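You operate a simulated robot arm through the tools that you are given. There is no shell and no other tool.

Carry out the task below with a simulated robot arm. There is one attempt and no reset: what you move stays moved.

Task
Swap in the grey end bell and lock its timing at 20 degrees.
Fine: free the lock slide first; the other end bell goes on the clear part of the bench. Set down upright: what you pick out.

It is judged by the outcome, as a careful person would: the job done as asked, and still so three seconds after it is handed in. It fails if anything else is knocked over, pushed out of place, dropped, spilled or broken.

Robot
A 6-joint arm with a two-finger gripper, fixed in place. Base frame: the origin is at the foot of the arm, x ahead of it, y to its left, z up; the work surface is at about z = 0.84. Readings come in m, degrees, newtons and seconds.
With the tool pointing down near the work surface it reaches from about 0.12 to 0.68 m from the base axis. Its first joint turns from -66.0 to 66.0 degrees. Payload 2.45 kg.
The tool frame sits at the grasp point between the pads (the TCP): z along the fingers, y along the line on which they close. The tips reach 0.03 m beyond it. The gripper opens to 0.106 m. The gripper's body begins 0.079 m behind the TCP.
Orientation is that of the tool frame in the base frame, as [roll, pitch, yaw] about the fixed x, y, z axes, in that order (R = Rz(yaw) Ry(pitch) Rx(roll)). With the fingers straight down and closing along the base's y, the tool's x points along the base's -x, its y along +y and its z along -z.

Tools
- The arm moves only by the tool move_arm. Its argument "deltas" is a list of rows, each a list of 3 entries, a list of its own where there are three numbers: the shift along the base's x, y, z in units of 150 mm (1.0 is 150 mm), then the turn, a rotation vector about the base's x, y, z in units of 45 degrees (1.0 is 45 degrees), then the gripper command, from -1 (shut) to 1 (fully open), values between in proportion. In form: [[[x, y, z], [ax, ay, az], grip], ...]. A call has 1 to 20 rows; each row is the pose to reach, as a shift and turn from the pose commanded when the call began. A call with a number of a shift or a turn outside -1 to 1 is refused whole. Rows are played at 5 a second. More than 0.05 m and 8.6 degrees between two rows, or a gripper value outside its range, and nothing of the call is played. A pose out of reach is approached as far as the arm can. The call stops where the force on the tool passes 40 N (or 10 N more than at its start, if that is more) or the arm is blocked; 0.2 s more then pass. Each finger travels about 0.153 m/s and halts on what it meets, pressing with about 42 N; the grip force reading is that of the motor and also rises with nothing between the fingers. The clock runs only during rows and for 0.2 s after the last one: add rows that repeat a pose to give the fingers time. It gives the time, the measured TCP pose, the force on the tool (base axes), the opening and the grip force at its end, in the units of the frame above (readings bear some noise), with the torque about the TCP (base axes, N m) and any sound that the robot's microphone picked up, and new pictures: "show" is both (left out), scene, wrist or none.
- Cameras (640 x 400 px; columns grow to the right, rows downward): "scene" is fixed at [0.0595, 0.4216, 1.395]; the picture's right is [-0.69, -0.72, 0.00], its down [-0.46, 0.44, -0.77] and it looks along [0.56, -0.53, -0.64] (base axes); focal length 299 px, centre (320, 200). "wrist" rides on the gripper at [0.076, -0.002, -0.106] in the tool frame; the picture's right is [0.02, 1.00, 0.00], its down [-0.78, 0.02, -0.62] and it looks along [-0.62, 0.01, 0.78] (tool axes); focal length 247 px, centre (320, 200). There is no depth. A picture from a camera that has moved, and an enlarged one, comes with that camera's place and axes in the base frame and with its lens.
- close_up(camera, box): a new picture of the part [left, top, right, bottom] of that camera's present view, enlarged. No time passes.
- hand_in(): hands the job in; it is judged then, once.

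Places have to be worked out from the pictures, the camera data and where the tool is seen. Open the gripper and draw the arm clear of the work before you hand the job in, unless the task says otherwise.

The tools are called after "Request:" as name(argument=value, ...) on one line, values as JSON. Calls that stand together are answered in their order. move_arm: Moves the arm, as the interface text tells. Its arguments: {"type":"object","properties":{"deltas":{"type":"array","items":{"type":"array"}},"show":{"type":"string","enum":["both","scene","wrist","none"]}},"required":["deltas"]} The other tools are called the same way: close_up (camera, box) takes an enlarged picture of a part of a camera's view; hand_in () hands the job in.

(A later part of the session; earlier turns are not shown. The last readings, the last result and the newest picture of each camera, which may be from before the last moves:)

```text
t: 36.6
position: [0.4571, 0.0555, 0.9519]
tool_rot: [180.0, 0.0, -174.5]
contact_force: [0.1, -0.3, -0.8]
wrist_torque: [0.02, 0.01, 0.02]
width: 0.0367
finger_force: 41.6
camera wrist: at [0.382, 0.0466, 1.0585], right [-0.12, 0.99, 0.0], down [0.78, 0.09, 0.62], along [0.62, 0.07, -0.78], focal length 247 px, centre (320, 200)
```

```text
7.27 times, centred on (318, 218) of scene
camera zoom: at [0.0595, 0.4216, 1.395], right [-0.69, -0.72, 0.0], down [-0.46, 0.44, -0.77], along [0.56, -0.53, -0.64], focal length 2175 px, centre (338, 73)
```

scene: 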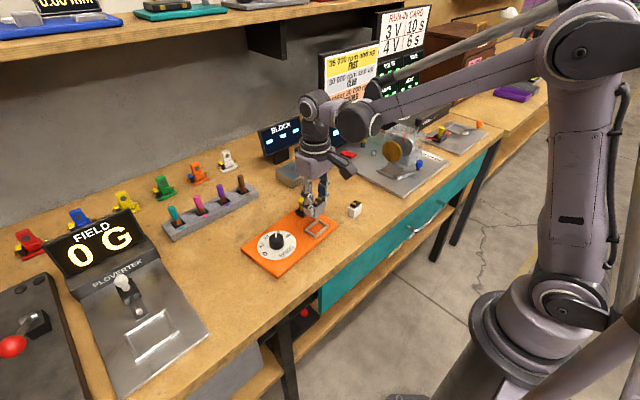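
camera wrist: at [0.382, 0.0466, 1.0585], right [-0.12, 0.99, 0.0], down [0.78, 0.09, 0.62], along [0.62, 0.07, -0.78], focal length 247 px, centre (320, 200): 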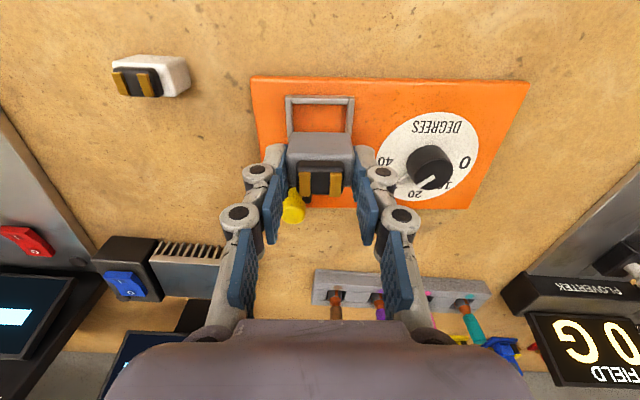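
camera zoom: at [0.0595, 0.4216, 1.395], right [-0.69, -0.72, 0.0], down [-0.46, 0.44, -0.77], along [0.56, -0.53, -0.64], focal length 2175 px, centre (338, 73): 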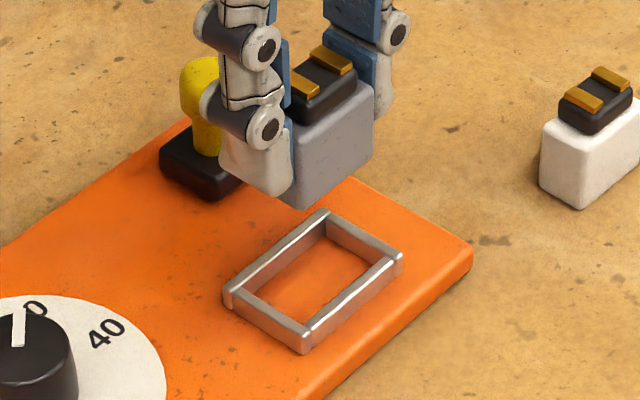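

Tray and bell are parallel in yaw and aligned in y. Both cameras suggest the bell is 2–3 mm too far in +x, so I'll shift -2.5 mm and lower to just above the tray walls.

Request:
move_arm(deltas=[[[-0.017, -0.003, 0], [0, 0, 0], -0.5], [[-0.017, -0.003, -0.1], [0, 0, 0], -0.5], [[-0.017, -0.003, -0.2], [0, 0, 0], -0.5], [[-0.017, -0.003, -0.26], [0, 0, 0], -0.5], [[-0.017, -0.003, -0.28], [0, 0, 0], -0.5]], show="wrist")

Request:
close_up(camera="wrist", box=[200, 60, 440, 220])

Request:
close_up(camera="scene", box=[295, 200, 345, 245])

```text
t: 37.8
position: [0.4566, 0.0533, 0.91]
tool_rot: [179.9, 0.0, -174.6]
contact_force: [-0.7, 0.3, -0.1]
wrist_torque: [0.0, -0.01, 0.02]
width: 0.0366
finger_force: 41.9
camera wrist: at [0.381, 0.0461, 1.017], right [-0.12, 0.99, 0.0], down [0.78, 0.09, 0.62], along [0.62, 0.07, -0.78], focal length 247 px, centre (320, 200)
```

wrist: 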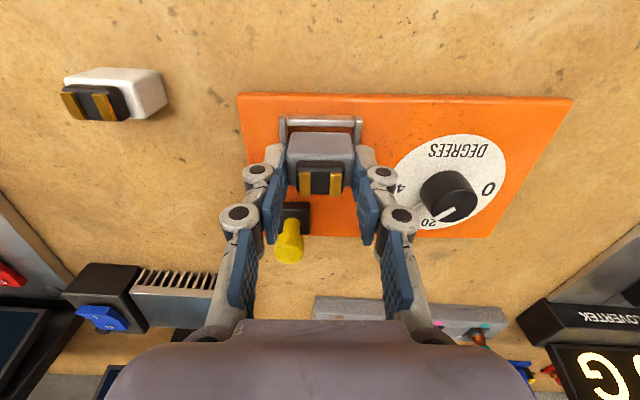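

```text
2.50 times, centred on (320, 140) of wrist
camera zoom: at [0.381, 0.0461, 1.017], right [-0.12, 0.99, 0.0], down [0.78, 0.09, 0.62], along [0.62, 0.07, -0.78], focal length 617 px, centre (320, 350)
```

zoom: 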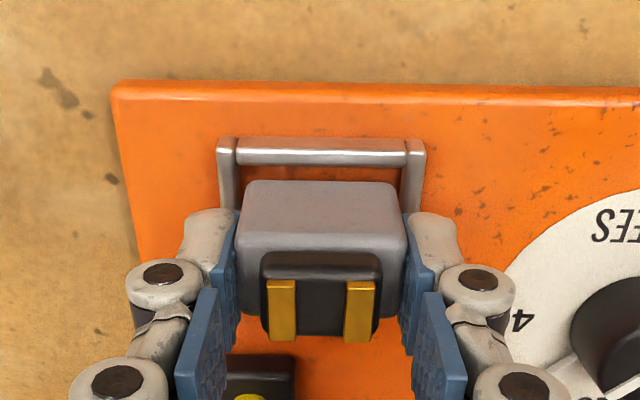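

```text
8.89 times, centred on (320, 222) of scene
camera zoom: at [0.0595, 0.4216, 1.395], right [-0.69, -0.72, 0.0], down [-0.46, 0.44, -0.77], along [0.56, -0.53, -0.64], focal length 2659 px, centre (320, 0)
```

zoom: 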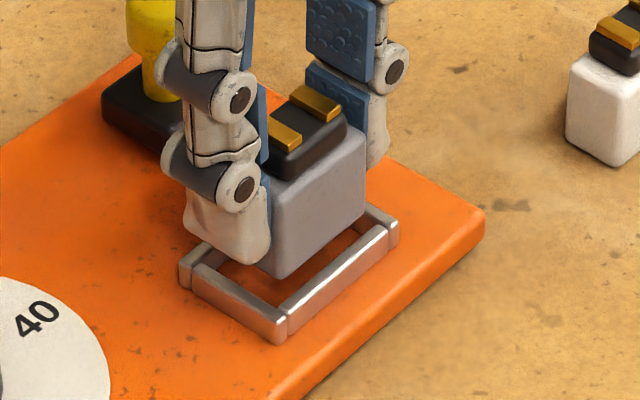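

The bell's base is about 5 mm above the walls. The wrist view shows it centred and the scene view suggests slightly too far +x, so I'll shift another 1 mm in -x and lower in small steps, watching the force.

Request:
move_arm(deltas=[[[-0.007, -0.003, 0], [0, 0, 0], -0.5], [[-0.007, -0.003, -0.012], [0, 0, 0], -0.5], [[-0.007, -0.003, -0.024], [0, 0, 0], -0.5], [[-0.007, -0.003, -0.036], [0, 0, 0], -0.5], [[-0.007, -0.003, -0.046], [0, 0, 0], -0.5]], show="wrist")

Request:
close_up(camera="wrist", box=[240, 80, 400, 190])

Request:
close_up(camera="scene", box=[295, 200, 345, 245])

```text
t: 39.0
position: [0.4541, 0.0561, 0.9031]
tool_rot: [179.9, 0.1, -174.5]
contact_force: [1.8, 0.8, 28.8]
wrist_torque: [-0.02, 0.31, -0.03]
width: 0.0365
finger_force: 41.9
camera wrist: at [0.3788, 0.0457, 1.01], right [-0.12, 0.99, 0.0], down [0.78, 0.09, 0.62], along [0.62, 0.07, -0.78], focal length 247 px, centre (320, 200)
```

wrist: 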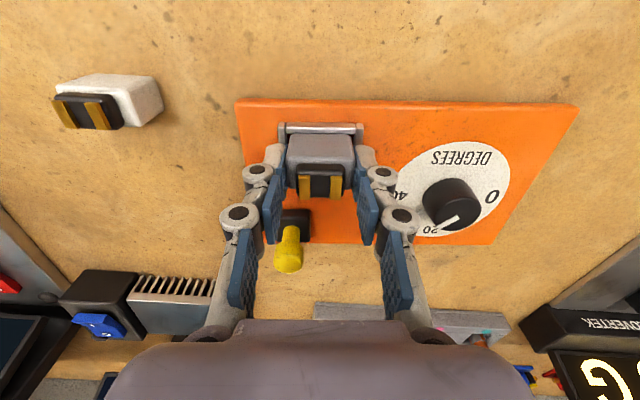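

```text
3.64 times, centred on (320, 135) of wrist
camera zoom: at [0.3788, 0.0457, 1.01], right [-0.12, 0.99, 0.0], down [0.78, 0.09, 0.62], along [0.62, 0.07, -0.78], focal length 898 px, centre (320, 436)
```

zoom: 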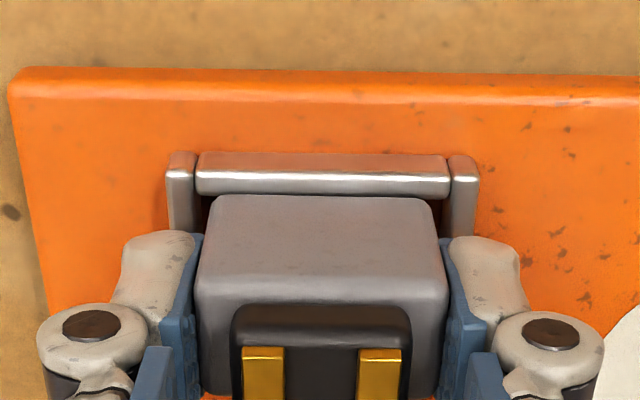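

```text
8.89 times, centred on (320, 222) of scene
camera zoom: at [0.0591, 0.4215, 1.3951], right [-0.69, -0.72, 0.0], down [-0.46, 0.44, -0.77], along [0.56, -0.53, -0.64], focal length 2659 px, centre (320, 0)
```

zoom: 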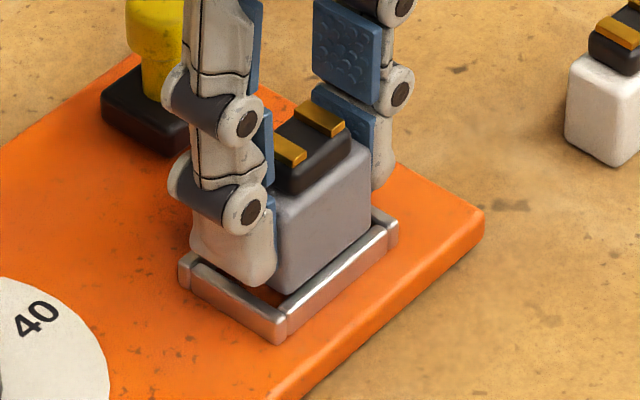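

The 28.8 N and the torque put the contact on the bell's -x edge, on the -x wall, so my last shift went too far. I'll raise 3 mm, move +2.3 mm in x, and lower again.

Request:
move_arm(deltas=[[[0, 0, 0.02], [0, 0, 0], -0.5], [[0.008, 0, 0.025], [0, 0, 0], -0.5], [[0.0153, 0, 0.025], [0, 0, 0], -0.5], [[0.0153, 0, 0.012], [0, 0, 0], -0.5], [[0.0153, 0, 0.004], [0, 0, 0], -0.5]], show="none")

```text
t: 40.2
position: [0.4557, 0.0538, 0.9041]
tool_rot: [179.9, 0.0, -174.5]
contact_force: [-0.7, 0.1, -0.1]
wrist_torque: [-0.01, 0.01, -0.02]
width: 0.0363
finger_force: 41.9
```

No contact at the height where it touched before. I'll continue down in 1 mm steps.

Request:
move_arm(deltas=[[[0, 0, -0.007], [0, 0, 0], -0.5], [[0, 0, -0.013], [0, 0, 0], -0.5], [[0, 0, -0.02], [0, 0, 0], -0.5]], show="none")

Request:
close_up(camera="scene", box=[295, 200, 345, 245])

```text
t: 41.0
position: [0.4564, 0.054, 0.9023]
tool_rot: [179.8, 0.1, -174.5]
contact_force: [0.5, 0.1, 0.7]
wrist_torque: [0.01, -0.04, 0.03]
width: 0.0364
finger_force: 41.3
```

```text
8.89 times, centred on (320, 222) of scene
camera zoom: at [0.0595, 0.4216, 1.395], right [-0.69, -0.72, 0.0], down [-0.46, 0.44, -0.77], along [0.56, -0.53, -0.64], focal length 2659 px, centre (320, 0)
```

zoom: 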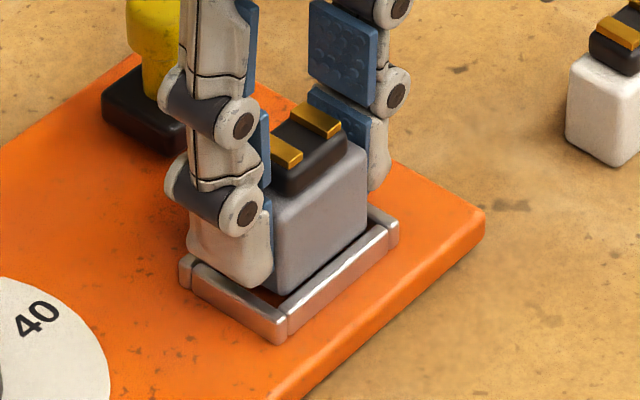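

The bell's base is now below the wall tops with no contact force, so it is entering the tray. Continuing down.

Request:
move_arm(deltas=[[[0, 0, -0.007], [0, 0, 0], -0.5], [[0, 0, -0.013], [0, 0, 0], -0.5], [[0, 0, -0.02], [0, 0, 0], -0.5]], show="none")

```text
t: 41.8
position: [0.4555, 0.0547, 0.8996]
tool_rot: [179.9, 0.0, -174.6]
contact_force: [1.7, -0.3, -0.3]
wrist_torque: [-0.01, -0.05, 0.04]
width: 0.0365
finger_force: 42.1
```

Still free at z = 0.8996; two or three more millimetres should seat it.

Request:
move_arm(deltas=[[[0, 0, -0.007], [0, 0, 0], -0.5], [[0, 0, -0.013], [0, 0, 0], -0.5], [[0, 0, -0.017], [0, 0, 0], -0.5]], show="wrist")

Request:
close_up(camera="scene", box=[295, 200, 345, 245])

Request:
close_up(camera="wrist", box=[240, 80, 400, 190])

```text
t: 42.6
position: [0.4562, 0.0543, 0.8971]
tool_rot: [180.0, 0.0, -174.5]
contact_force: [1.7, -0.4, -0.6]
wrist_torque: [-0.01, -0.07, 0.0]
width: 0.0364
finger_force: 41.8
camera wrist: at [0.3808, 0.0451, 1.0022], right [-0.12, 0.99, 0.0], down [0.78, 0.09, 0.62], along [0.62, 0.07, -0.78], focal length 247 px, centre (320, 200)
```

wrist: 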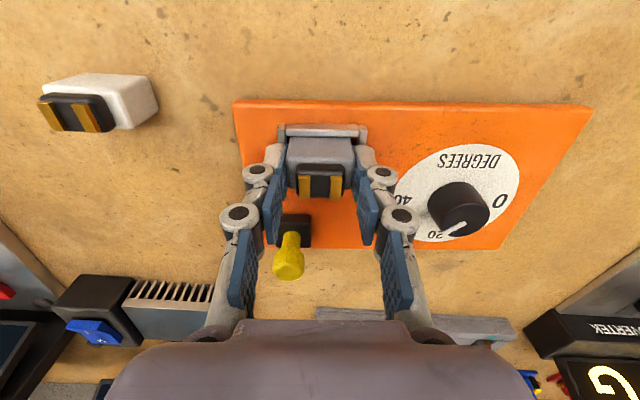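

```text
8.89 times, centred on (320, 222) of scene
camera zoom: at [0.0595, 0.4216, 1.395], right [-0.69, -0.72, 0.0], down [-0.46, 0.44, -0.77], along [0.56, -0.53, -0.64], focal length 2659 px, centre (320, 0)
```

zoom: 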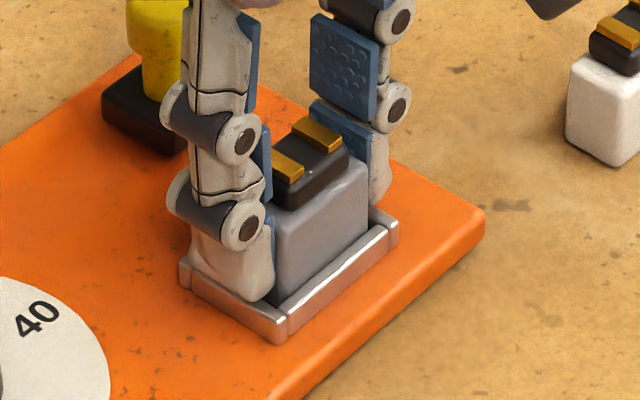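

```text
3.64 times, centred on (320, 135) of wrist
camera zoom: at [0.3808, 0.0451, 1.0022], right [-0.12, 0.99, 0.0], down [0.78, 0.09, 0.62], along [0.62, 0.07, -0.78], focal length 898 px, centre (320, 436)
```

zoom: 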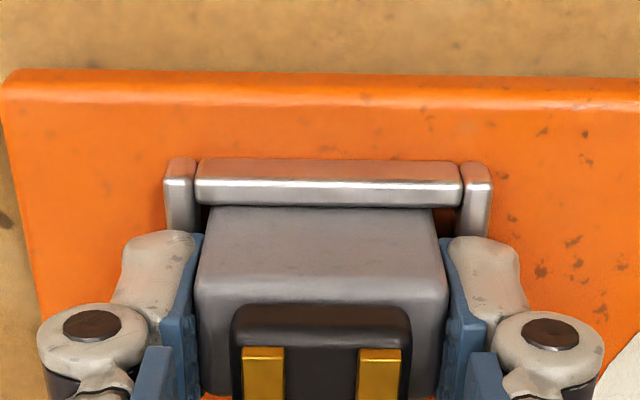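

The bell is inside the tray with only about 1.7 N lightly against the -x wall. I'll lower another 1–2 mm to the floor.

Request:
move_arm(deltas=[[[0.003, 0, -0.005], [0, 0, 0], -0.5], [[0.003, 0, -0.009], [0, 0, 0], -0.5], [[0.003, 0, -0.012], [0, 0, 0], -0.5]], show="none")

```text
t: 43.4
position: [0.4574, 0.0545, 0.8948]
tool_rot: [180.0, 0.0, -174.6]
contact_force: [-0.8, -0.2, 0.3]
wrist_torque: [0.01, -0.02, -0.02]
width: 0.0366
finger_force: 42.3
```

Still no floor contact; one more millimetre or two.

Request:
move_arm(deltas=[[[0, 0, -0.005], [0, 0, 0], -0.5], [[0, 0, -0.01], [0, 0, 0], -0.5], [[0, 0, -0.01], [0, 0, 0], -0.5]], show="none")

Request:
close_up(camera="scene", box=[295, 200, 345, 245])

```text
t: 44.2
position: [0.4565, 0.053, 0.8929]
tool_rot: [179.9, 0.1, -174.5]
contact_force: [2.4, 1.8, 30.4]
wrist_torque: [0.05, -0.17, 0.01]
width: 0.0365
finger_force: 41.7
```

```text
8.89 times, centred on (320, 222) of scene
camera zoom: at [0.0591, 0.4216, 1.3951], right [-0.69, -0.72, 0.0], down [-0.46, 0.44, -0.77], along [0.56, -0.53, -0.64], focal length 2659 px, centre (320, 0)
```

zoom: 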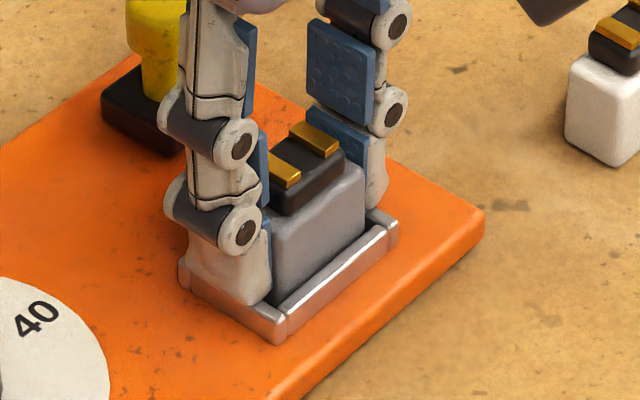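

Contact at z = 0.893 with 30 N: the bell is seated, with the fingertips at wall height. I'll ease up about 1 mm, open, and lift away.

Request:
move_arm(deltas=[[[0, 0, 0.006], [0, 0, 0], -0.5], [[0, 0, 0.009], [0, 0, 0], -0.5], [[0, 0, 0.009], [0, 0, 0], -0.25], [[0, 0, 0.009], [0, 0, 0], -0.05], [[0, 0, 0.009], [0, 0, 0], 0.1], [[0, 0, 0.009], [0, 0, 0], 0.1]], show="wrist")

Request:
close_up(camera="wrist", box=[200, 60, 440, 220])

```text
t: 45.6
position: [0.4562, 0.0542, 0.8936]
tool_rot: [179.9, 0.0, -174.5]
contact_force: [0.1, 0.5, 0.1]
wrist_torque: [0.01, -0.01, 0.01]
width: 0.0581
finger_force: 0.0
camera wrist: at [0.3815, 0.0454, 1.0001], right [-0.12, 0.99, 0.0], down [0.78, 0.09, 0.62], along [0.62, 0.07, -0.78], focal length 247 px, centre (320, 200)
```

wrist: 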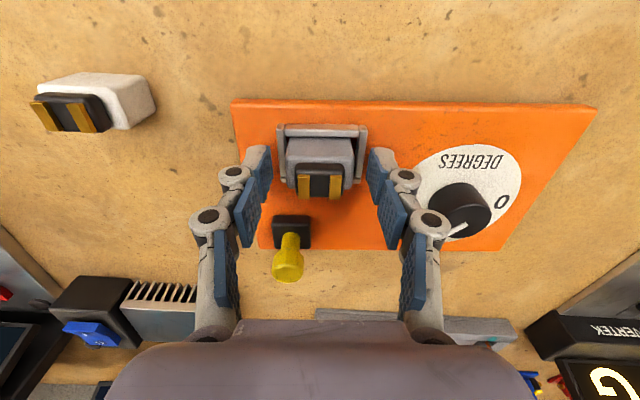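

```text
2.50 times, centred on (320, 140) of wrist
camera zoom: at [0.3815, 0.0454, 1.0001], right [-0.12, 0.99, 0.0], down [0.78, 0.09, 0.62], along [0.62, 0.07, -0.78], focal length 617 px, centre (320, 350)
```

zoom: 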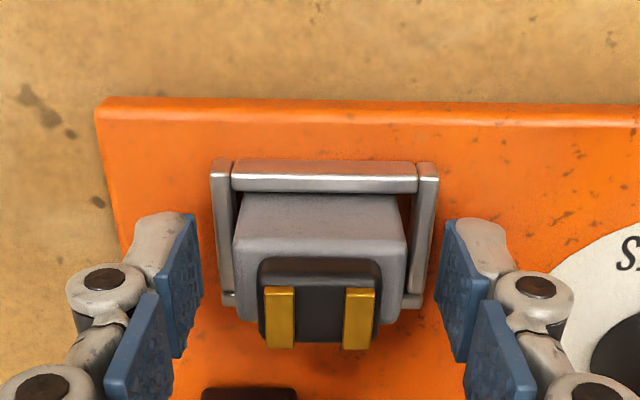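

The grey bell sits squarely in the tray. I'll lift straight up, then move over the dial knob and turn the gripper -22.5° so that the 45° turn is centred in its range.

Request:
move_arm(deltas=[[[0, 0, 0.1], [0, 0, 0], 0.1], [[0, 0, 0.25], [0, 0, 0], 0.1], [[0, 0, 0.45], [0, 0, 0], 0.1], [[0.07, 0.23, 0.45], [0, 0, -0.15], 0.3], [[0.14, 0.46, 0.45], [0, 0, -0.32], 0.4], [[0.205, 0.705, 0.45], [0, 0, -0.5], 0.5], [[0.205, 0.705, 0.45], [0, 0, -0.5], 0.5]], show="both")

Request:
close_up(camera="wrist", box=[200, 60, 440, 220])

Request:
close_up(camera="scene", box=[230, 185, 350, 285])

```text
t: 47.2
position: [0.4883, 0.1604, 0.9616]
tool_rot: [180.0, 0.0, 163.0]
contact_force: [0.0, -0.2, -0.2]
wrist_torque: [0.01, 0.02, 0.0]
width: 0.0797
finger_force: 0.0
camera wrist: at [0.4153, 0.1809, 1.0682], right [0.27, 0.96, 0.0], down [0.75, -0.21, 0.62], along [0.6, -0.17, -0.78], focal length 247 px, centre (320, 200)
```

scene: 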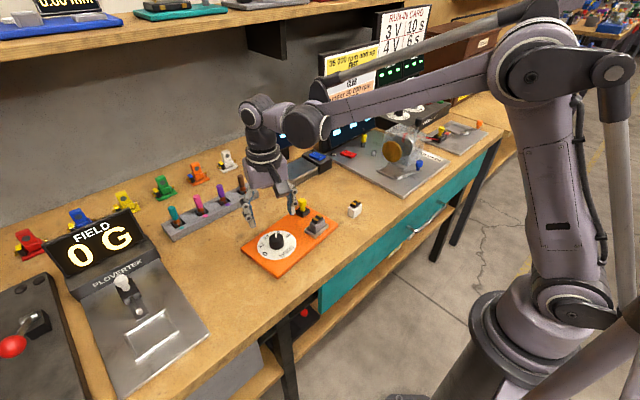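
wrist: 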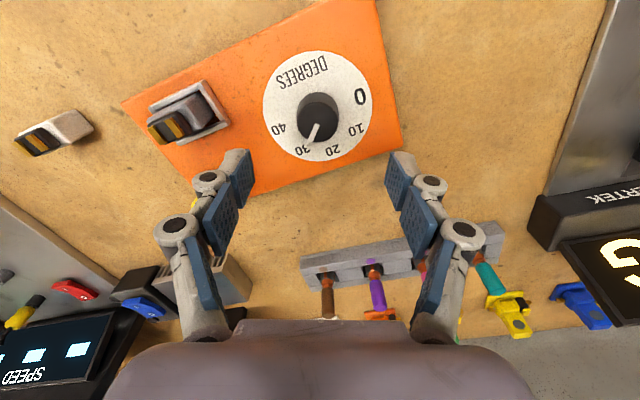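

```text
2.50 times, centred on (320, 140) of wrist
camera zoom: at [0.4153, 0.1809, 1.0682], right [0.27, 0.96, 0.0], down [0.75, -0.21, 0.62], along [0.6, -0.17, -0.78], focal length 617 px, centre (320, 350)
```

zoom: 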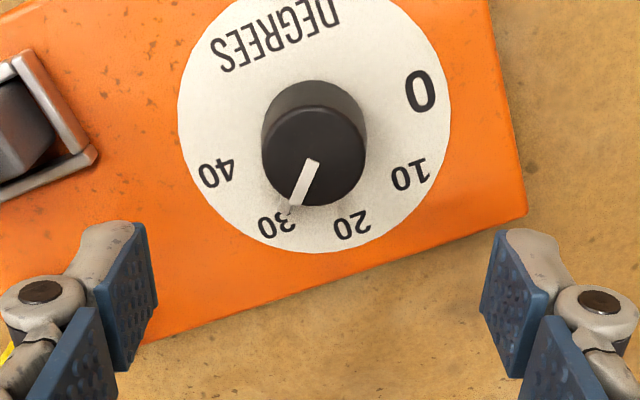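

```text
4.00 times, centred on (290, 235) of scene
camera zoom: at [0.0595, 0.4216, 1.395], right [-0.69, -0.72, 0.0], down [-0.46, 0.44, -0.77], along [0.56, -0.53, -0.64], focal length 1196 px, centre (440, 60)
```

zoom: 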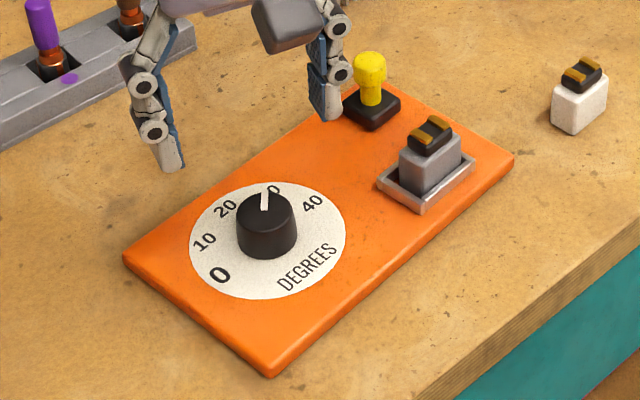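

The pointer is exactly at 30 (-39°), and the 20 mark is at +5.5°, so a turn of about +44.5° is needed. The knob axis is near (0.487, 0.158) with a diameter of about 34 mm; I'll centre on it and lower part way.

Request:
move_arm(deltas=[[[-0.009, -0.015, 0], [0, 0, 0], 0.3], [[-0.009, -0.015, -0.13], [0, 0, 0], 0.1], [[-0.009, -0.015, -0.27], [0, 0, 0], 0.05], [[-0.009, -0.015, -0.37], [0, 0, 0], 0.05], [[-0.009, -0.015, -0.37], [0, 0, 0], 0.05]], show="wrist")

Request:
close_up(camera="wrist", box=[200, 60, 440, 220])

Request:
close_up(camera="scene", box=[240, 200, 330, 270])

```text
t: 48.4
position: [0.4868, 0.1575, 0.9056]
tool_rot: [180.0, -0.1, 163.0]
contact_force: [0.4, 0.0, 0.5]
wrist_torque: [0.01, -0.03, -0.01]
width: 0.0554
finger_force: 0.0
camera wrist: at [0.4135, 0.1781, 1.0116], right [0.27, 0.96, 0.0], down [0.75, -0.21, 0.62], along [0.6, -0.17, -0.78], focal length 247 px, centre (320, 200)
```

wrist: 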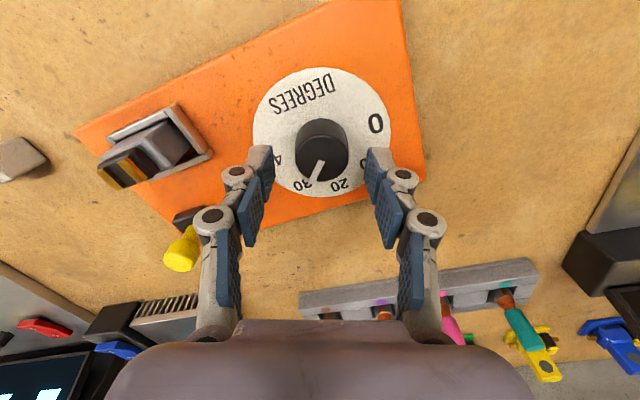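

```text
2.50 times, centred on (320, 140) of wrist
camera zoom: at [0.4135, 0.1781, 1.0116], right [0.27, 0.96, 0.0], down [0.75, -0.21, 0.62], along [0.6, -0.17, -0.78], focal length 617 px, centre (320, 350)
```

zoom: 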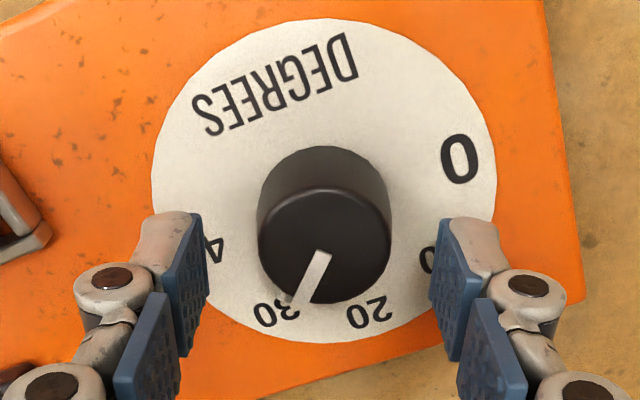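

```text
5.71 times, centred on (285, 235) of scene
camera zoom: at [0.0595, 0.4216, 1.395], right [-0.69, -0.72, 0.0], down [-0.46, 0.44, -0.77], along [0.56, -0.53, -0.64], focal length 1709 px, centre (520, 0)
```

zoom: 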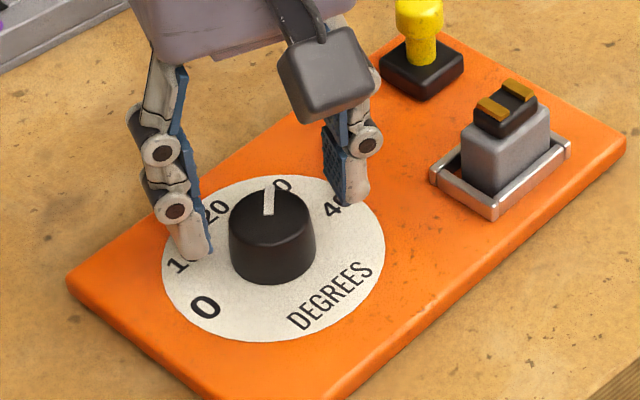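

The knob is centred to within about 1 mm. I'll shift 0.9 mm along the closing direction and lower so the pads cover most of the knob's height.

Request:
move_arm(deltas=[[[0.002, 0.006, -0.03], [0, 0, 0], 0.05], [[0.002, 0.006, -0.06], [0, 0, 0], 0.0], [[0.002, 0.006, -0.09], [0, 0, 0], -0.1], [[0.002, 0.006, -0.09], [0, 0, 0], -0.2], [[0.002, 0.006, -0.09], [0, 0, 0], -0.25]], show="wrist")

Request:
close_up(camera="wrist", box=[200, 80, 440, 240])

Request:
close_up(camera="scene", box=[240, 200, 330, 270])

```text
t: 49.6
position: [0.4861, 0.1573, 0.892]
tool_rot: [179.9, 0.0, 163.0]
contact_force: [-1.1, -0.3, -0.6]
wrist_torque: [0.04, 0.03, 0.02]
width: 0.0396
finger_force: 0.1
camera wrist: at [0.4134, 0.179, 0.9979], right [0.27, 0.96, 0.0], down [0.75, -0.21, 0.62], along [0.6, -0.17, -0.78], focal length 247 px, centre (320, 200)
```

wrist: 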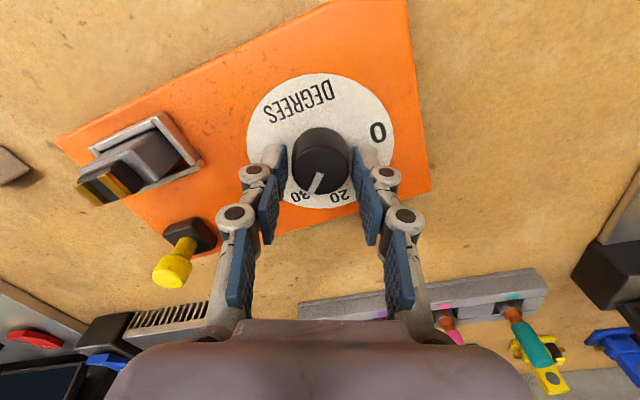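

```text
2.50 times, centred on (320, 160) of wrist
camera zoom: at [0.4134, 0.179, 0.9979], right [0.27, 0.96, 0.0], down [0.75, -0.21, 0.62], along [0.6, -0.17, -0.78], focal length 617 px, centre (320, 300)
```

zoom: 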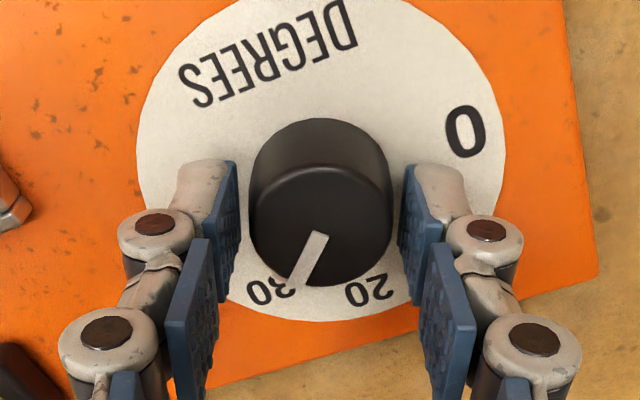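

```text
5.71 times, centred on (285, 235) of scene
camera zoom: at [0.0595, 0.4216, 1.395], right [-0.69, -0.72, 0.0], down [-0.46, 0.44, -0.77], along [0.56, -0.53, -0.64], focal length 1709 px, centre (520, 0)
```

zoom: 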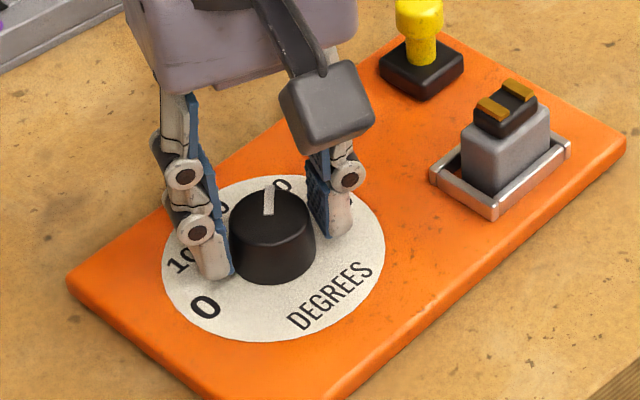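

The knob is centred between the pads. I'll close on it gradually.

Request:
move_arm(deltas=[[[0, 0, 0], [0, 0, 0], -0.32], [[0, 0, 0], [0, 0, 0], -0.37], [[0, 0, 0], [0, 0, 0], -0.42], [[0, 0, 0], [0, 0, 0], -0.45], [[0, 0, 0], [0, 0, 0], -0.45]], show="none")

Request:
close_up(camera="scene", box=[240, 200, 330, 270])

```text
t: 50.8
position: [0.4866, 0.1577, 0.8921]
tool_rot: [179.8, 0.2, 163.1]
contact_force: [1.0, 2.1, 0.9]
wrist_torque: [0.05, -0.03, 0.01]
width: 0.0338
finger_force: 41.9
```

```text
5.71 times, centred on (285, 235) of scene
camera zoom: at [0.0595, 0.4216, 1.395], right [-0.69, -0.72, 0.0], down [-0.46, 0.44, -0.77], along [0.56, -0.53, -0.64], focal length 1709 px, centre (520, 0)
```

zoom: 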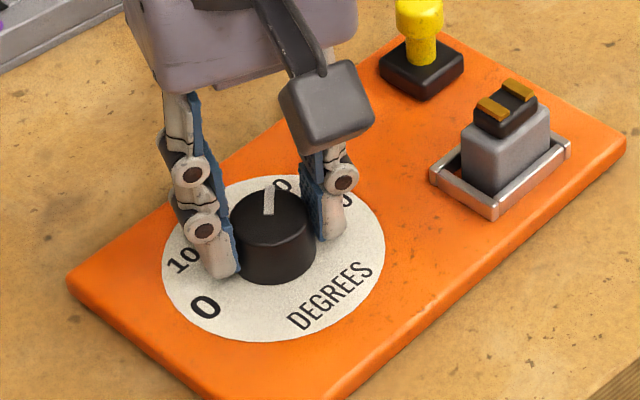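

The knob is gripped at 33.8 mm with minimal side force and the plate is still. I'll turn +15° first as a test.

Request:
move_arm(deltas=[[[0, 0, 0], [0, 0, 0.11], -0.45], [[0, 0, 0], [0, 0, 0.22], -0.45], [[0, 0, 0], [0, 0, 0.333], -0.45], [[0, 0, 0], [0, 0, 0.333], -0.45]], show="wrist")

Request:
close_up(camera="scene", box=[240, 200, 330, 270])

Request:
close_up(camera="wrist", box=[200, 80, 440, 240])

```text
t: 51.8
position: [0.4877, 0.1588, 0.892]
tool_rot: [-180.0, 0.0, 178.1]
contact_force: [-1.2, 2.5, 0.1]
wrist_torque: [0.07, -0.49, -0.05]
width: 0.0338
finger_force: 41.9
camera wrist: at [0.4107, 0.1595, 0.9981], right [0.01, 1.0, 0.0], down [0.78, -0.01, 0.62], along [0.62, -0.01, -0.78], focal length 247 px, centre (320, 200)
```

wrist: 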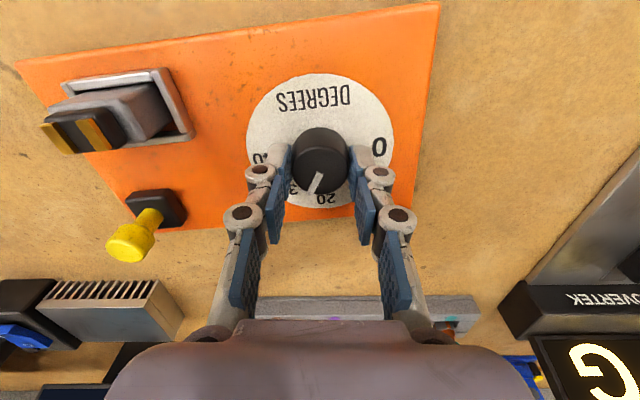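

```text
5.71 times, centred on (285, 235) of scene
camera zoom: at [0.0596, 0.4217, 1.395], right [-0.69, -0.72, 0.0], down [-0.46, 0.44, -0.77], along [0.56, -0.53, -0.64], focal length 1709 px, centre (520, 0)
```

zoom: 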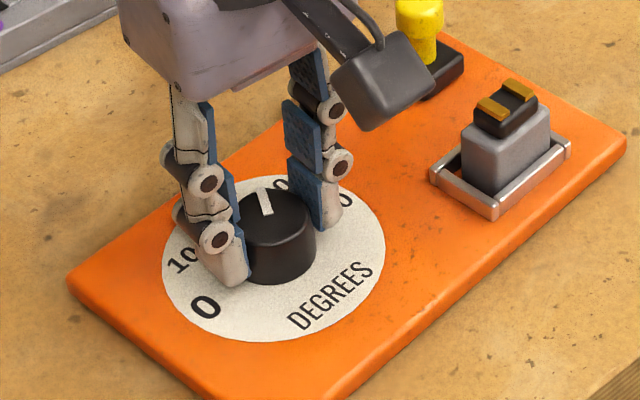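

```text
2.50 times, centred on (320, 160) of wrist
camera zoom: at [0.4107, 0.1595, 0.9981], right [0.01, 1.0, 0.0], down [0.78, -0.01, 0.62], along [0.62, -0.01, -0.78], focal length 617 px, centre (320, 300)
```

zoom: 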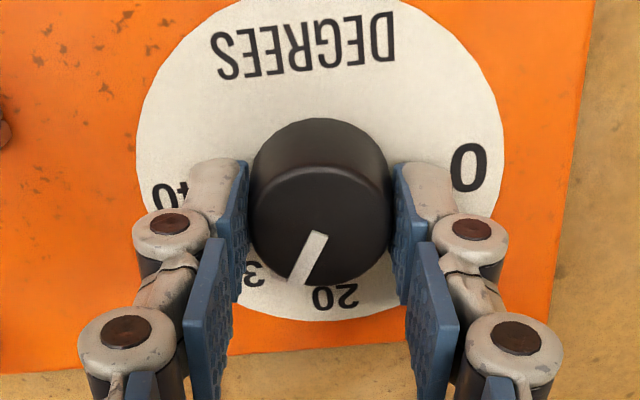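

The knob turns with the gripper and the plate is not moving. I'll complete the turn with another 29.4°.

Request:
move_arm(deltas=[[[0, 0, 0], [0, 0, 0.11], -0.45], [[0, 0, 0], [0, 0, 0.22], -0.45], [[0, 0, 0], [0, 0, 0.33], -0.45], [[0, 0, 0], [0, 0, 0.44], -0.45], [[0, 0, 0], [0, 0, 0.55], -0.45], [[0, 0, 0], [0, 0, 0.653], -0.45], [[0, 0, 0], [0, 0, 0.653], -0.45]], show="wrist")

Request:
close_up(camera="scene", box=[240, 200, 330, 270])

Request:
close_up(camera="wrist", box=[200, 80, 440, 240])

```text
t: 53.4
position: [0.4864, 0.1588, 0.8907]
tool_rot: [-180.0, 0.1, -152.5]
contact_force: [2.8, 2.0, 6.9]
wrist_torque: [-0.43, 0.98, 0.0]
width: 0.0342
finger_force: 41.8
camera wrist: at [0.4202, 0.1224, 0.9981], right [-0.48, 0.88, 0.0], down [0.69, 0.38, 0.62], along [0.55, 0.3, -0.78], focal length 247 px, centre (320, 200)
```

wrist: 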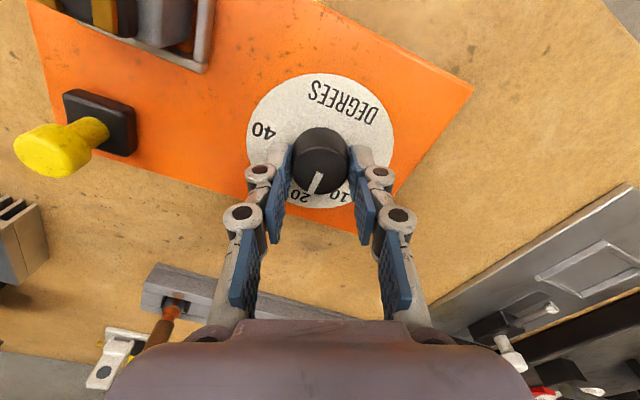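

```text
5.71 times, centred on (285, 235) of scene
camera zoom: at [0.0595, 0.4216, 1.395], right [-0.69, -0.72, 0.0], down [-0.46, 0.44, -0.77], along [0.56, -0.53, -0.64], focal length 1709 px, centre (520, 0)
```

zoom: 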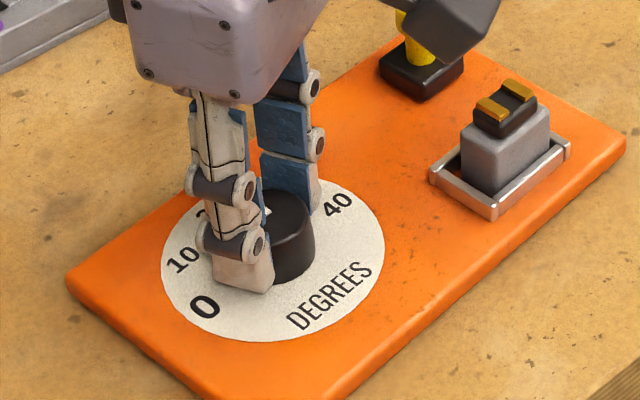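

```text
2.50 times, centred on (320, 160) of wrist
camera zoom: at [0.4202, 0.1224, 0.9981], right [-0.48, 0.88, 0.0], down [0.69, 0.38, 0.62], along [0.55, 0.3, -0.78], focal length 617 px, centre (320, 300)
```

zoom: 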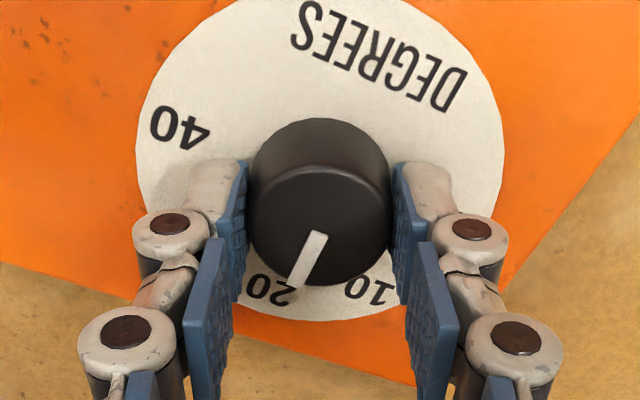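

The pointer now relates to the 20 label exactly as it did to 30 before, with neither plate nor bell disturbed. I'll release and lift off to verify.

Request:
move_arm(deltas=[[[0, 0, 0], [0, 0, 0], -0.35], [[0, 0, 0], [0, 0, 0], -0.2], [[0, 0, 0], [0, 0, 0], -0.1], [[0, 0, 0.05], [0, 0, 0], -0.05], [[0, 0, 0.2], [0, 0, 0], -0.05], [[0, 0, 0.4], [0, 0, 0], -0.05], [[0, 0, 0.47], [0, 0, 0], -0.05]], show="both")

Request:
close_up(camera="wrist", box=[220, 40, 420, 180])

Request:
close_up(camera="scene", box=[230, 185, 350, 285])

```text
t: 55.0
position: [0.4864, 0.1591, 0.9637]
tool_rot: [179.9, 0.0, -152.6]
contact_force: [-0.2, 0.0, 0.2]
wrist_torque: [-0.01, -0.01, 0.02]
width: 0.0504
finger_force: 0.1
camera wrist: at [0.4203, 0.1229, 1.0692], right [-0.48, 0.88, 0.0], down [0.69, 0.37, 0.62], along [0.55, 0.3, -0.78], focal length 247 px, centre (320, 200)
```

scene: 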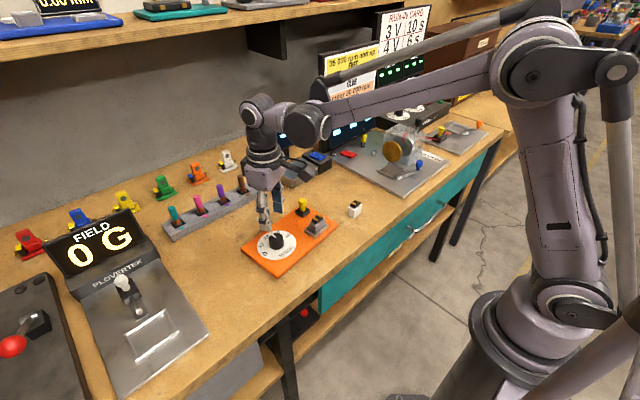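
wrist: 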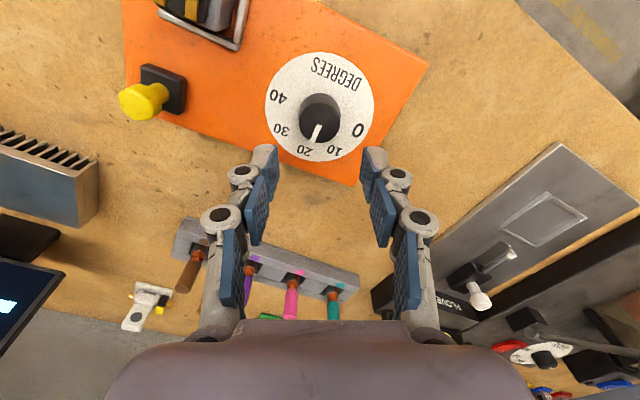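

```text
2.86 times, centred on (320, 110) of wrist
camera zoom: at [0.4203, 0.1229, 1.0692], right [-0.48, 0.88, 0.0], down [0.69, 0.37, 0.62], along [0.55, 0.3, -0.78], focal length 706 px, centre (320, 457)
```

zoom: 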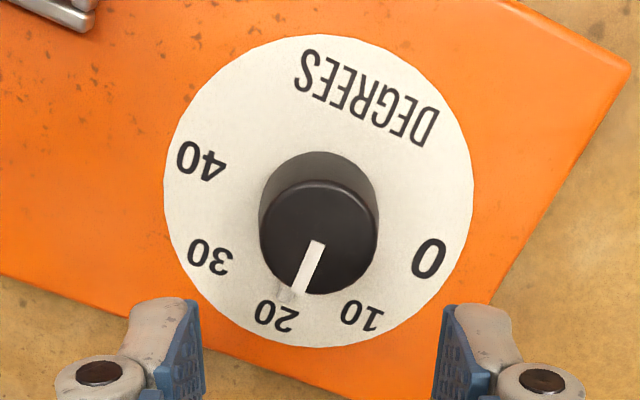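

```text
4.00 times, centred on (290, 235) of scene
camera zoom: at [0.0595, 0.4216, 1.395], right [-0.69, -0.72, 0.0], down [-0.46, 0.44, -0.77], along [0.56, -0.53, -0.64], focal length 1196 px, centre (440, 60)
```

zoom: 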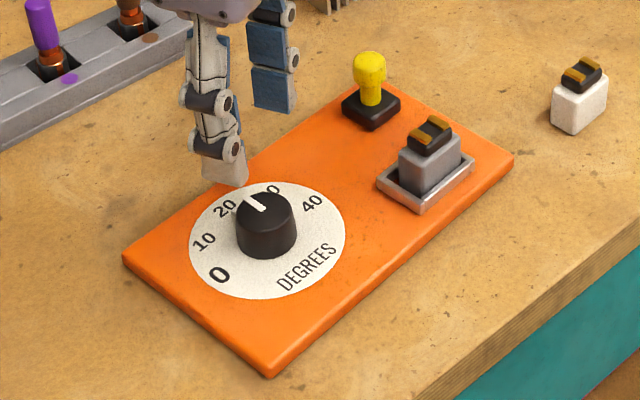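

The pointer, with its small bar, now stands at 20. Next I'll move back above the yellow slide knob with the gripper aligned to the plate (5.5°).

Request:
move_arm(deltas=[[[0.05, -0.15, 0], [0, 0, -0.1], -0.05], [[0.1, -0.33, 0], [0, 0, -0.22], -0.05], [[0.17, -0.52, 0], [0, 0, -0.34], -0.1], [[0.23, -0.7, 0], [0, 0, -0.45], -0.2], [[0.257, -0.787, 0], [0, 0, -0.487], -0.25], [[0.257, -0.787, 0], [0, 0, -0.487], -0.25]], show="both")

Request:
close_up(camera="wrist", box=[220, 60, 420, 200])

Request:
close_up(camera="scene", box=[230, 170, 350, 280])

```text
t: 56.4
position: [0.5252, 0.0399, 0.9635]
tool_rot: [179.9, 0.0, -174.6]
contact_force: [0.4, 0.5, 0.2]
wrist_torque: [0.01, 0.02, -0.01]
width: 0.0396
finger_force: 0.0
camera wrist: at [0.4499, 0.0314, 1.0694], right [-0.12, 0.99, 0.0], down [0.78, 0.09, 0.62], along [0.62, 0.07, -0.78], focal length 247 px, centre (320, 200)
```

scene: 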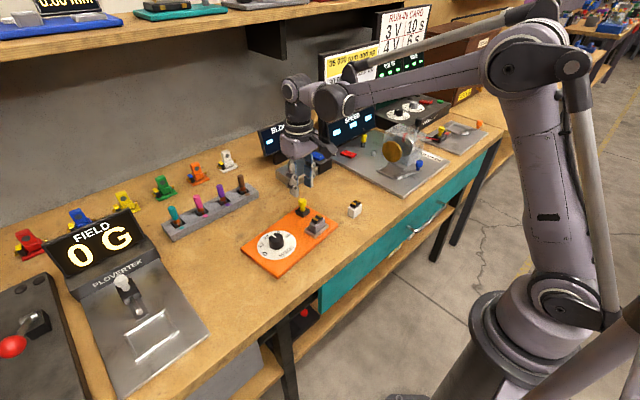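
wrist: 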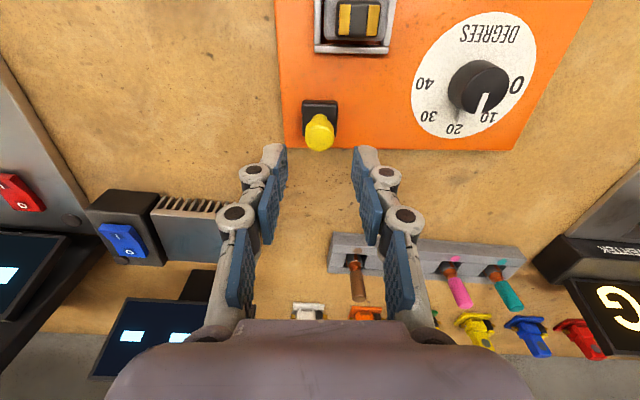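

```text
2.86 times, centred on (320, 130) of wrist
camera zoom: at [0.4499, 0.0314, 1.0694], right [-0.12, 0.99, 0.0], down [0.78, 0.09, 0.62], along [0.62, 0.07, -0.78], focal length 706 px, centre (320, 400)
```

zoom: 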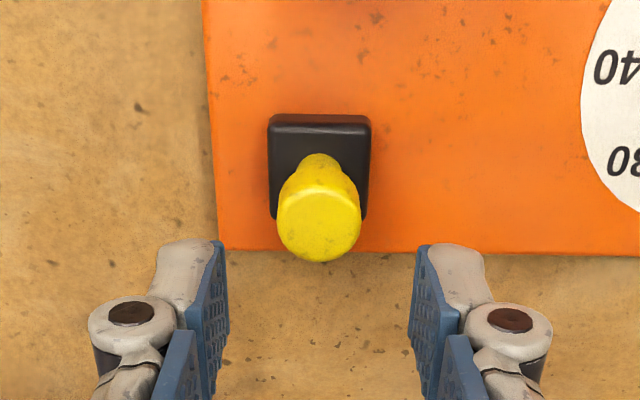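

```text
3.64 times, centred on (290, 225) of scene
camera zoom: at [0.0595, 0.4216, 1.395], right [-0.69, -0.72, 0.0], down [-0.46, 0.44, -0.77], along [0.56, -0.53, -0.64], focal length 1088 px, centre (429, 109)
```

zoom: 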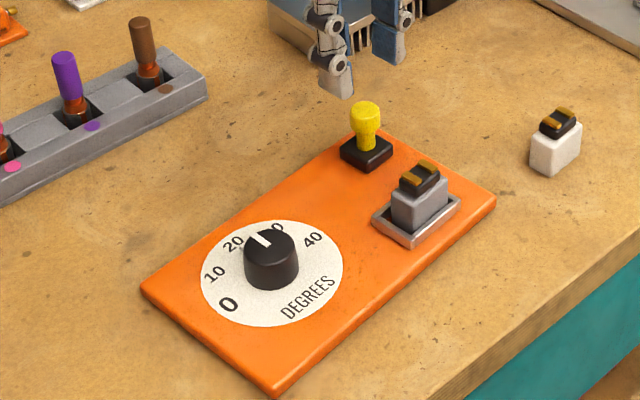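

The slide knob is centred below the open fingers. I'll lower around it with a 40 mm opening, and zoom on the dial pointer for a more careful reading.

Request:
move_arm(deltas=[[[0, 0, -0.12], [0, 0, 0], -0.25], [[0, 0, -0.25], [0, 0, 0], -0.25], [[0, 0, -0.36], [0, 0, 0], -0.25], [[0, 0, -0.393], [0, 0, 0], -0.25]], show="wrist")

Request:
close_up(camera="scene", box=[250, 215, 310, 265])

Request:
close_up(camera="wrist", box=[380, 0, 560, 160])

Request:
close_up(camera="wrist", box=[220, 80, 420, 240])

```text
t: 57.4
position: [0.5241, 0.0401, 0.9054]
tool_rot: [179.9, 0.1, -174.5]
contact_force: [-0.3, 0.4, -0.2]
wrist_torque: [-0.04, 0.02, -0.03]
width: 0.0397
finger_force: 0.0
camera wrist: at [0.4487, 0.0315, 1.0104], right [-0.12, 0.99, 0.0], down [0.78, 0.09, 0.62], along [0.62, 0.07, -0.78], focal length 247 px, centre (320, 200)
```

wrist: 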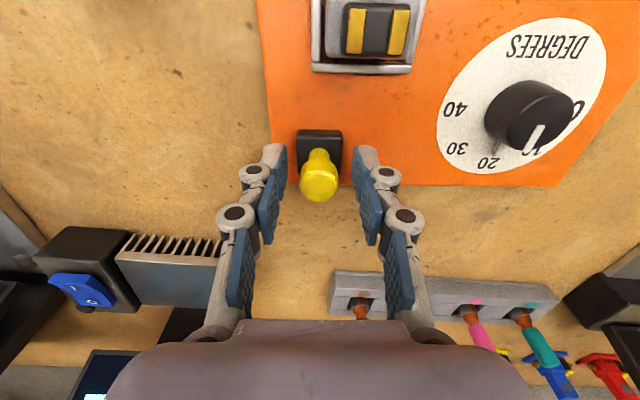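

```text
8.00 times, centred on (280, 240) of scene
camera zoom: at [0.0595, 0.4216, 1.395], right [-0.69, -0.72, 0.0], down [-0.46, 0.44, -0.77], along [0.56, -0.53, -0.64], focal length 2393 px, centre (640, -120)
```

zoom: 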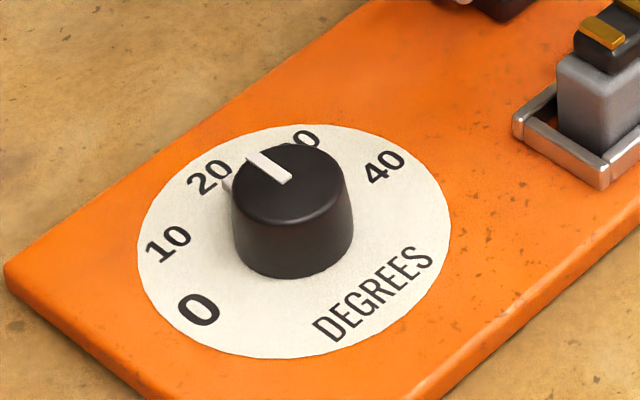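

```text
2.50 times, centred on (470, 80) of wrist
camera zoom: at [0.4487, 0.0315, 1.0104], right [-0.12, 0.99, 0.0], down [0.78, 0.09, 0.62], along [0.62, 0.07, -0.78], focal length 617 px, centre (-55, 500)
```

zoom: 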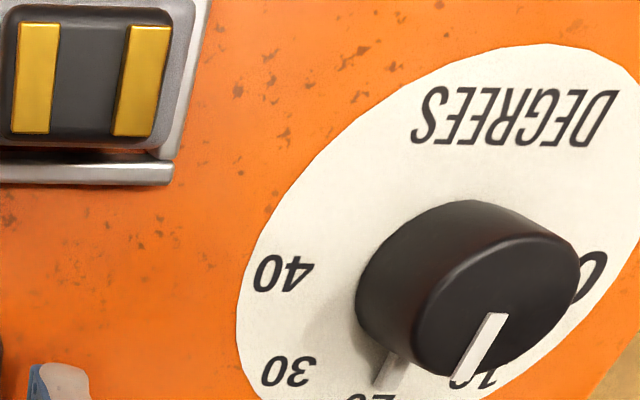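

```text
2.50 times, centred on (320, 160) of wrist
camera zoom: at [0.4487, 0.0315, 1.0104], right [-0.12, 0.99, 0.0], down [0.78, 0.09, 0.62], along [0.62, 0.07, -0.78], focal length 617 px, centre (320, 300)
```

zoom: 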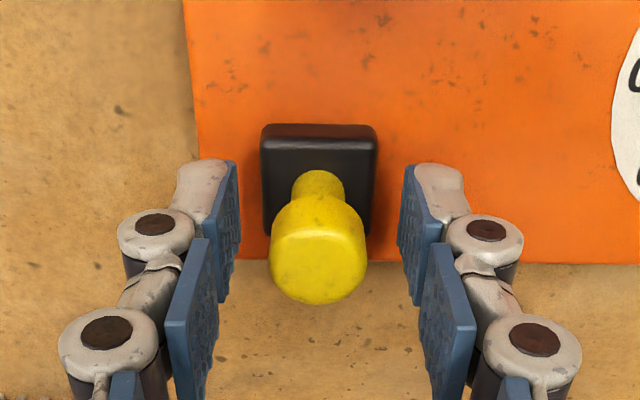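

From both cameras the pointer agrees with the 20 mark to within about 2° of knob rotation, which is under half a timing degree. Now I'll push the slide +y, back towards locked, with the -y finger.

Request:
move_arm(deltas=[[[-0.002, 0.025, 0], [0, 0, 0], -0.25], [[-0.005, 0.05, 0], [0, 0, 0], -0.25], [[-0.007, 0.07, 0], [0, 0, 0], -0.25], [[-0.009, 0.09, 0], [0, 0, 0], -0.25], [[-0.011, 0.11, 0], [0, 0, 0], -0.25], [[-0.013, 0.13, 0], [0, 0, 0], -0.25], [[-0.015, 0.15, 0], [0, 0, 0], -0.25], [[-0.016, 0.166, 0], [0, 0, 0], -0.25]], show="none")

Request:
close_up(camera="scene", box=[230, 170, 350, 280])

Request:
close_up(camera="wrist", box=[220, 80, 420, 240])

```text
t: 59.2
position: [0.5237, 0.0664, 0.9033]
tool_rot: [179.9, 0.0, -174.6]
contact_force: [0.0, -0.4, 0.7]
wrist_torque: [-0.04, -0.02, 0.0]
width: 0.0399
finger_force: 0.4
```

```text
3.64 times, centred on (290, 225) of scene
camera zoom: at [0.0595, 0.4216, 1.395], right [-0.69, -0.72, 0.0], down [-0.46, 0.44, -0.77], along [0.56, -0.53, -0.64], focal length 1088 px, centre (429, 109)
```

zoom: 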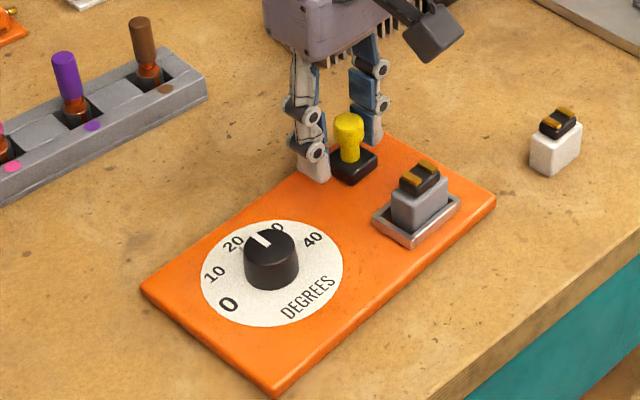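

```text
2.50 times, centred on (320, 160) of wrist
camera zoom: at [0.4478, 0.057, 1.0102], right [-0.12, 0.99, 0.0], down [0.78, 0.09, 0.62], along [0.62, 0.07, -0.78], focal length 617 px, centre (320, 300)
```

zoom: 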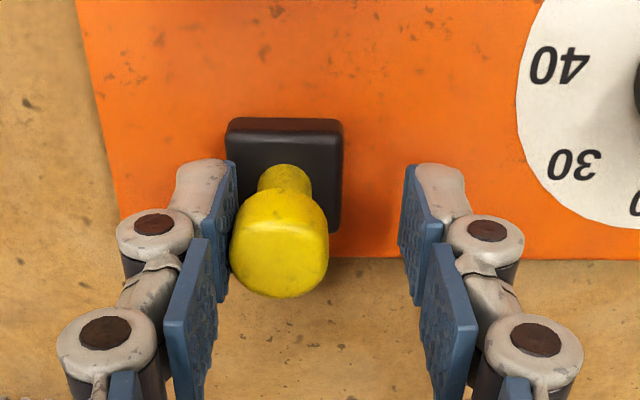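

The slide follows freely and the plate is still. I'll continue in 1.5 mm steps to the locked stop.

Request:
move_arm(deltas=[[[-0.001, 0.01, 0], [0, 0, 0], -0.25], [[-0.002, 0.02, 0], [0, 0, 0], -0.25], [[-0.003, 0.03, 0], [0, 0, 0], -0.25]], show="none")

```text
t: 60.0
position: [0.5219, 0.0699, 0.9036]
tool_rot: [180.0, 0.1, -174.5]
contact_force: [0.7, -0.2, -0.6]
wrist_torque: [-0.02, 0.02, -0.02]
width: 0.0402
finger_force: 0.0
```

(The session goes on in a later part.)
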